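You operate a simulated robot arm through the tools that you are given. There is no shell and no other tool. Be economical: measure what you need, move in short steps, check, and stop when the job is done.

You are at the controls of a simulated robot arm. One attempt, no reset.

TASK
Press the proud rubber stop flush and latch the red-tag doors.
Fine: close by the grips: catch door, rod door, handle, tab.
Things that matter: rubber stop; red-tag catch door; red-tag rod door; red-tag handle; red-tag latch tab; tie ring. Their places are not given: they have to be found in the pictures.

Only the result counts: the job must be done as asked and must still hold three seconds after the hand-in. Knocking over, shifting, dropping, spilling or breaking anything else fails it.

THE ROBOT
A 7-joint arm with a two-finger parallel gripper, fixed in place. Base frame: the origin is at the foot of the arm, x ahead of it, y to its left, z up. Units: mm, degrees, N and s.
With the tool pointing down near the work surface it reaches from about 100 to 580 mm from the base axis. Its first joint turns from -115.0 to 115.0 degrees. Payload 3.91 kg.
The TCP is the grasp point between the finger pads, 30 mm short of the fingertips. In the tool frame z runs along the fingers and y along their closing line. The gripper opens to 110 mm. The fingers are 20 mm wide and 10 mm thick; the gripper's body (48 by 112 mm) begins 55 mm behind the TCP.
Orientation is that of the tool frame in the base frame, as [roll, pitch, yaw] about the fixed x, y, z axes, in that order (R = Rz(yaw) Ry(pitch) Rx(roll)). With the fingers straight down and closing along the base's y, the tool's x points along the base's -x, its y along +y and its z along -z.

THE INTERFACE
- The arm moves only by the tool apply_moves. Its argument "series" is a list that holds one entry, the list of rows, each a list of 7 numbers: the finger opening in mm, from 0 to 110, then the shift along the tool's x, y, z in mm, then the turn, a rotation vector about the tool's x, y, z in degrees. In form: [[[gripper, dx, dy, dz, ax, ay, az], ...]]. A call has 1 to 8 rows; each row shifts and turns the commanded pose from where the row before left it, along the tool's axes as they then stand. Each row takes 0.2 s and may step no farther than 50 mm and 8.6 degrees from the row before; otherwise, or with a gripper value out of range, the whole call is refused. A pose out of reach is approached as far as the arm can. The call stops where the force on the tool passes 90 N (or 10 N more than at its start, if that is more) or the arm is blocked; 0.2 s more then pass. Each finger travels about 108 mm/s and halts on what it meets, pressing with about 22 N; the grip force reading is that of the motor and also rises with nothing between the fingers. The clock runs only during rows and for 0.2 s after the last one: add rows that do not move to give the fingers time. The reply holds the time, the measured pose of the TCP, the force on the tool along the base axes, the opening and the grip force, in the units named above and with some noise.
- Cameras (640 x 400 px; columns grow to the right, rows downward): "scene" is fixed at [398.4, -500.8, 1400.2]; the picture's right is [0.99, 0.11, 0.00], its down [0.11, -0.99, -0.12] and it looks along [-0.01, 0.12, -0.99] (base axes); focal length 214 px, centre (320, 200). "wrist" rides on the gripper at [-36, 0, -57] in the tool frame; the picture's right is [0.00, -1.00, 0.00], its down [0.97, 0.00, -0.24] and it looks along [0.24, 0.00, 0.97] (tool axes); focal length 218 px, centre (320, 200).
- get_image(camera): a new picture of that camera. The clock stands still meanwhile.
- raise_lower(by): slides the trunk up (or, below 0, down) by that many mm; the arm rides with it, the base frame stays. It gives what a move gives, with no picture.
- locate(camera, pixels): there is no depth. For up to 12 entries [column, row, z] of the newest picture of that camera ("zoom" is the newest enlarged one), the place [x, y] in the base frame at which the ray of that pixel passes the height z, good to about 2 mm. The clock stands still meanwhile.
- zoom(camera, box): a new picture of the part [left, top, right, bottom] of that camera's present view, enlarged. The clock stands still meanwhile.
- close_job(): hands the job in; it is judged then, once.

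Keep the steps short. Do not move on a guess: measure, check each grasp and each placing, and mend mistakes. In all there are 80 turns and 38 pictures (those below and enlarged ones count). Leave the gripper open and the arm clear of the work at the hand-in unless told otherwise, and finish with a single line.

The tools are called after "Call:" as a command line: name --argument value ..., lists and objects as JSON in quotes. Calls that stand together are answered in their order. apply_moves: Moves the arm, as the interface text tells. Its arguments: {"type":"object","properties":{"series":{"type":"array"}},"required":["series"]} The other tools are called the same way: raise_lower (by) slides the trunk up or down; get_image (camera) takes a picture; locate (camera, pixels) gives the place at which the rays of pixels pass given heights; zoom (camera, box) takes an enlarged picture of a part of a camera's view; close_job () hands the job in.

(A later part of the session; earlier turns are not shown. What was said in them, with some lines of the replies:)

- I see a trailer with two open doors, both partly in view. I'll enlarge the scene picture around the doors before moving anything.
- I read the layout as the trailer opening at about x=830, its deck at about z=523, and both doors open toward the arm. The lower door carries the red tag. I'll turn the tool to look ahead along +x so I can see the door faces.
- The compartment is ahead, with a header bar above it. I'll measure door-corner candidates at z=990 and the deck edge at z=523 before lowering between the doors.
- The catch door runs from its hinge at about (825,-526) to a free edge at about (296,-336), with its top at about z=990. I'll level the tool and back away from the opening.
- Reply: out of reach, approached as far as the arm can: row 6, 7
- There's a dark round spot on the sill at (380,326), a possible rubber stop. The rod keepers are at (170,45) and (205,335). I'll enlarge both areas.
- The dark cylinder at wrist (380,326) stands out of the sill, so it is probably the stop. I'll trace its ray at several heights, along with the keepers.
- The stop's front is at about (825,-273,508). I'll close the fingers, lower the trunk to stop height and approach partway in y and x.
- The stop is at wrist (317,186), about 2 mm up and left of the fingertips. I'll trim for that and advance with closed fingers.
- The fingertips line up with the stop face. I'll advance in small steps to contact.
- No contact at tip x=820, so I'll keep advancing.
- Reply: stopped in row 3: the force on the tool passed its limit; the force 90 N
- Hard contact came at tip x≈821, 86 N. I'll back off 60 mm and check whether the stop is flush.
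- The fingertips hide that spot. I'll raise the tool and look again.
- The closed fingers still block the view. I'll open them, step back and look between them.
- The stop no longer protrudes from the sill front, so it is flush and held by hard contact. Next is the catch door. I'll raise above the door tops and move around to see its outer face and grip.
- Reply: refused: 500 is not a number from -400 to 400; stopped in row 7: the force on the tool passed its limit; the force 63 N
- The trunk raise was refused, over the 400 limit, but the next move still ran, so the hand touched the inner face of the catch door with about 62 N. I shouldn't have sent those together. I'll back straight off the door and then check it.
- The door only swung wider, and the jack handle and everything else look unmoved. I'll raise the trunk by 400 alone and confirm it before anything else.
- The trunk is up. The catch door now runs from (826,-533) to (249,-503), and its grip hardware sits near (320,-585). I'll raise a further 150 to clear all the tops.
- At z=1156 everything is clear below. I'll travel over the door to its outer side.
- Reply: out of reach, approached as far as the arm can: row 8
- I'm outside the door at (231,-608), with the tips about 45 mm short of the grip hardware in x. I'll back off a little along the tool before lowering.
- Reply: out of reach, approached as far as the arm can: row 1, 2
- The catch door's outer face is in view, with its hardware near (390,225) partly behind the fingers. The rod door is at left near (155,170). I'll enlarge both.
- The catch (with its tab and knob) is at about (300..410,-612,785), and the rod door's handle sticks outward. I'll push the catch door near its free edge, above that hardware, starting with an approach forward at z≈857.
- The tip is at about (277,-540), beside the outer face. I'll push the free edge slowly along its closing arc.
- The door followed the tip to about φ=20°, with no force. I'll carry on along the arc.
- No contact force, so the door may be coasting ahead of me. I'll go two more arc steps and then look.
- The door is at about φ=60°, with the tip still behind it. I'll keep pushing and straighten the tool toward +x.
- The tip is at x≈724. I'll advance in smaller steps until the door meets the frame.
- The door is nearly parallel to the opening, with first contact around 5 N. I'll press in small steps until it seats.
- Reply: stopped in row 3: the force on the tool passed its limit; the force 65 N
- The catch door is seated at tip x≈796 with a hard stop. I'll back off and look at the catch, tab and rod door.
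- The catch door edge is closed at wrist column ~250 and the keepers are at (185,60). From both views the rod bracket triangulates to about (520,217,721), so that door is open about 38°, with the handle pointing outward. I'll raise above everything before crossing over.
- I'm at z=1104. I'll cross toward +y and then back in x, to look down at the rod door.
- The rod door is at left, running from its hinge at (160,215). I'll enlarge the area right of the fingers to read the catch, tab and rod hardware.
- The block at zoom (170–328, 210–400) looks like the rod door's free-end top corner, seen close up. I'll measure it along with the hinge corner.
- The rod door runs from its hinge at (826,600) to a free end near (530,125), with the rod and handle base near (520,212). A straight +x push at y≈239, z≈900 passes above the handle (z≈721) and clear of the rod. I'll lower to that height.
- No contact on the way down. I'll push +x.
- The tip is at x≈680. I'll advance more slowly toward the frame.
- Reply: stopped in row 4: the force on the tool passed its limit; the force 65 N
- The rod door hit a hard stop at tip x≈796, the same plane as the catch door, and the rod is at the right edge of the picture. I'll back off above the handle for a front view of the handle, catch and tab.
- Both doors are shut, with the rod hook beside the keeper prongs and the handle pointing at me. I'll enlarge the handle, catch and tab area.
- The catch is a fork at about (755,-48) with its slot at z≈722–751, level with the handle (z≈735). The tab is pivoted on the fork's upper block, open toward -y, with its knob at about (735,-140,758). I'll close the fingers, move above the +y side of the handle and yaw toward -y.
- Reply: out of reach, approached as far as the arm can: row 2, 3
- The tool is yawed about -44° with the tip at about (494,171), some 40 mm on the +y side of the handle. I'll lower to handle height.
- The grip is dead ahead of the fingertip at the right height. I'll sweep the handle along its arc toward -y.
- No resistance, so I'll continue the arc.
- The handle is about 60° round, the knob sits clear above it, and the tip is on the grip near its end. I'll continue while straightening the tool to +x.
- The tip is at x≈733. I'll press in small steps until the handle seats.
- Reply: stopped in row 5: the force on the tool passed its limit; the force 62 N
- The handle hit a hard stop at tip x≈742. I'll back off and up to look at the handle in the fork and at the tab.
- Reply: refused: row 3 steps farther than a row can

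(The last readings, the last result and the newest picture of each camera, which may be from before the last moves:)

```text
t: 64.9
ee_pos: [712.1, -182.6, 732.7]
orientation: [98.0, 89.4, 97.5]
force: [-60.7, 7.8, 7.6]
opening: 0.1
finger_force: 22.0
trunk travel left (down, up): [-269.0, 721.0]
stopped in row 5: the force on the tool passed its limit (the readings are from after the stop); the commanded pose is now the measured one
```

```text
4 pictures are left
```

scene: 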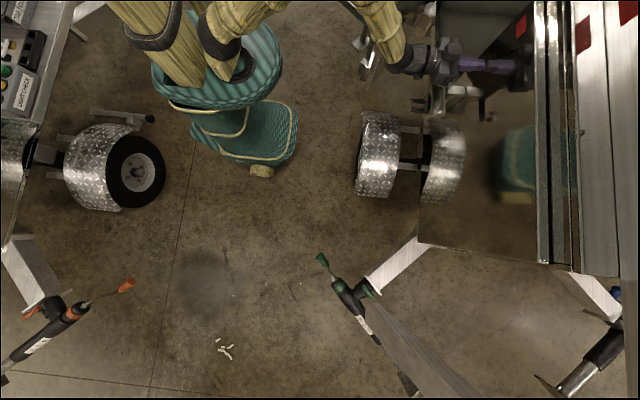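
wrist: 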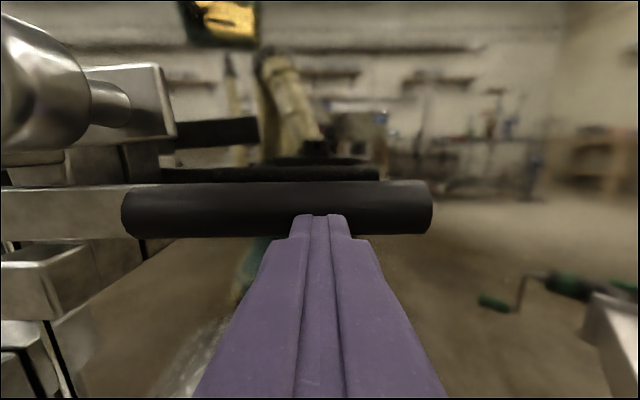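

The handle is in the fork slot with its grip flat, and the tab is still horizontal with the knob toward me at left (40,90). My last move was refused for an over-long row, so nothing moved. I'll back off in legal steps, then take one enlarged scene view to place the knob.

Call:
apply_moves --series '[[[0, 0, 0, -40, 0, 0, 0], [0, 0, 0, -40, 0, 0, 0], [0, 0, 0, -35, 0, 0, 0]]]'

Call:
locate --camera "wrist" --pixels '[[40, 90, 780], [40, 90, 785], [40, 90, 790], [175, 110, 780], [175, 110, 785], [175, 160, 770], [122, 210, 740], [122, 210, 738]]'

Call:
zoom --camera "scene" --box '[440, 40, 560, 115]'

```text
t: 65.7
ee_pos: [602.1, -181.5, 730.3]
orientation: [116.0, 89.0, 115.6]
force: [0.1, -0.3, -0.1]
opening: 0.1
finger_force: 21.8
trunk travel left (down, up): [-269.0, 721.0]
```

```text
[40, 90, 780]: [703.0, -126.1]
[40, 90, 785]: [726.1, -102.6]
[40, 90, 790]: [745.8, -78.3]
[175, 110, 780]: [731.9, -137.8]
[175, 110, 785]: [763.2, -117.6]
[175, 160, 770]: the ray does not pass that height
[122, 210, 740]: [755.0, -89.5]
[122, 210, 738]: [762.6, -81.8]
```

```text
5.33 times, centred on (500, 78) of scene
```

zoom: 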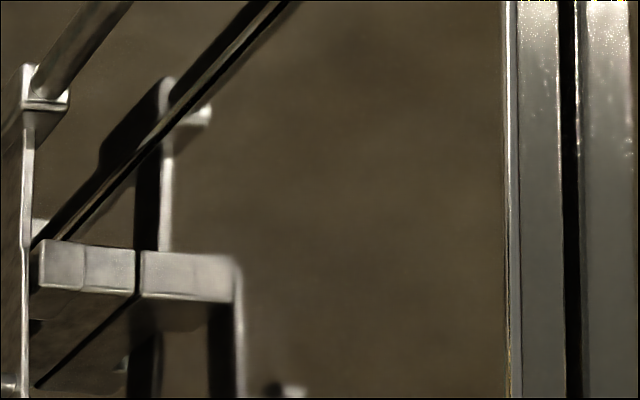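

The handle bar runs through the block. The knob shows at zoom (8,385), and I'll locate it from here.

Call:
locate --camera "zoom" --pixels '[[8, 385, 785], [8, 385, 775], [40, 268, 800], [135, 268, 800], [25, 300, 738], [240, 290, 800], [45, 95, 750]]'

```text
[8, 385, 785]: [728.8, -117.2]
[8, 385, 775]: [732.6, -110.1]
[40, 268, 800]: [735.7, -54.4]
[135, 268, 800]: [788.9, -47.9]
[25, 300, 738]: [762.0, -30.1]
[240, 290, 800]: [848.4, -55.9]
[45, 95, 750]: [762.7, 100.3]
```

The fork block spans x 736–789, so the tab lies at x≈733 in front of the grip and is free to swing. The knob is at about (712,-116,783). I'll move above the knob.

Call:
apply_moves --series '[[[0, -40, 26, 0, 0, 0, 0], [0, -40, 26, 0, 0, 0, 0], [0, -20, 13, 0, 0, 0, 0], [0, 0, 0, 45, 0, 0, 0], [0, 0, 0, 45, 0, 0, 0]]]'

```text
t: 66.9
ee_pos: [694.7, -118.5, 829.4]
orientation: [116.3, 89.1, 115.8]
force: [-0.2, -0.2, -0.7]
opening: 0.0
finger_force: 21.8
trunk travel left (down, up): [-269.0, 721.0]
```

I'll push the knob down along its arc.

Call:
apply_moves --series '[[[0, 21, 0, 0, 0, 0, 0], [0, 12, -1, 0, 0, 0, 0], [0, 12, -1, 0, 0, 0, 0], [0, 13, 2, 0, 0, 0, 0], [0, 14, 3, 0, 0, 0, 0], [0, 11, 6, 0, 0, 0, 0], [0, 10, 8, 0, 0, 0, 0]]]'

```text
t: 68.5
ee_pos: [693.0, -99.1, 735.8]
orientation: [116.5, 89.1, 116.1]
force: [0.1, -0.5, 0.5]
opening: 0.0
finger_force: 22.0
trunk travel left (down, up): [-269.0, 721.0]
```

No jam. I'll finish with the sideways part toward +y and down, until it meets its stop.

Call:
apply_moves --series '[[[0, 7, 8, 0, 0, 0, 0], [0, 7, 8, 0, 0, 0, 0], [0, 2, 5, 0, 0, 0, 0], [0, 0, 3, 0, 0, 0, 0], [0, 0, 3, 0, 0, 0, 0]]]'

Call:
get_image --camera "wrist"

```text
t: 69.7
ee_pos: [692.4, -73.3, 720.6]
orientation: [117.6, 89.1, 117.0]
force: [-0.6, -0.1, 0.3]
opening: 0.1
finger_force: 22.3
trunk travel left (down, up): [-269.0, 721.0]
```

```text
2 pictures are left
```

wrist: 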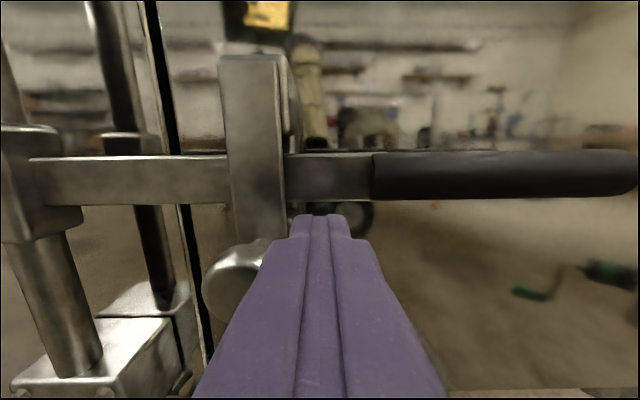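

The tab now hangs vertical across the handle bar, with the knob at bottom (235,280). I'll withdraw straight back, open the fingers and rise clear.

Call:
apply_moves --series '[[[0, 0, 0, -40, 0, 0, 0], [0, 0, 0, -45, 0, 0, 0], [0, 0, 0, -45, 0, 0, 0], [60, -30, 0, -20, 0, 0, 0], [110, -30, 0, 0, 0, 0, 0], [110, -20, 0, 0, 0, 0, 0], [110, 0, 0, 0, 0, 0, 0]]]'

Call:
get_image --camera "wrist"

```text
t: 71.3
ee_pos: [545.3, -72.8, 802.7]
orientation: [117.8, 89.1, 117.6]
force: [-0.6, 0.1, 0.5]
opening: 110.0
finger_force: 0.1
trunk travel left (down, up): [-269.0, 721.0]
```

```text
1 pictures are left
```

wrist: 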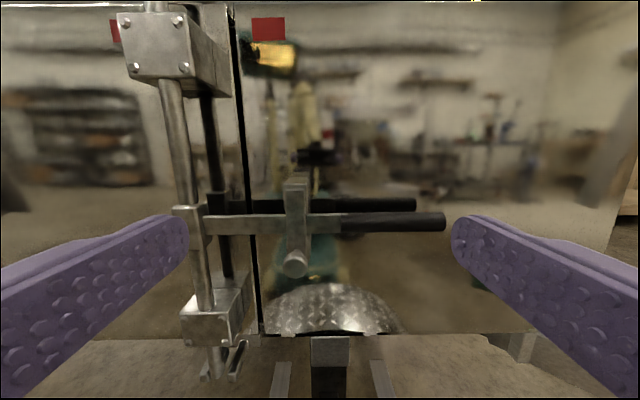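

Both doors are shut, the handle lies flat in the fork, the tab hangs over it, and the rod's lower end is in its keeper. The gripper is open and clear, so I'll hand in.

Call:
close_job

```text
The job is handed in.
```

Handed in: the rubber stop is pressed in (no longer protruding), and the red-tag doors are shut with the handle seated and the tab over it; on the way, a refused trunk raise let the hand bump the catch door wider open, with no damage seen.
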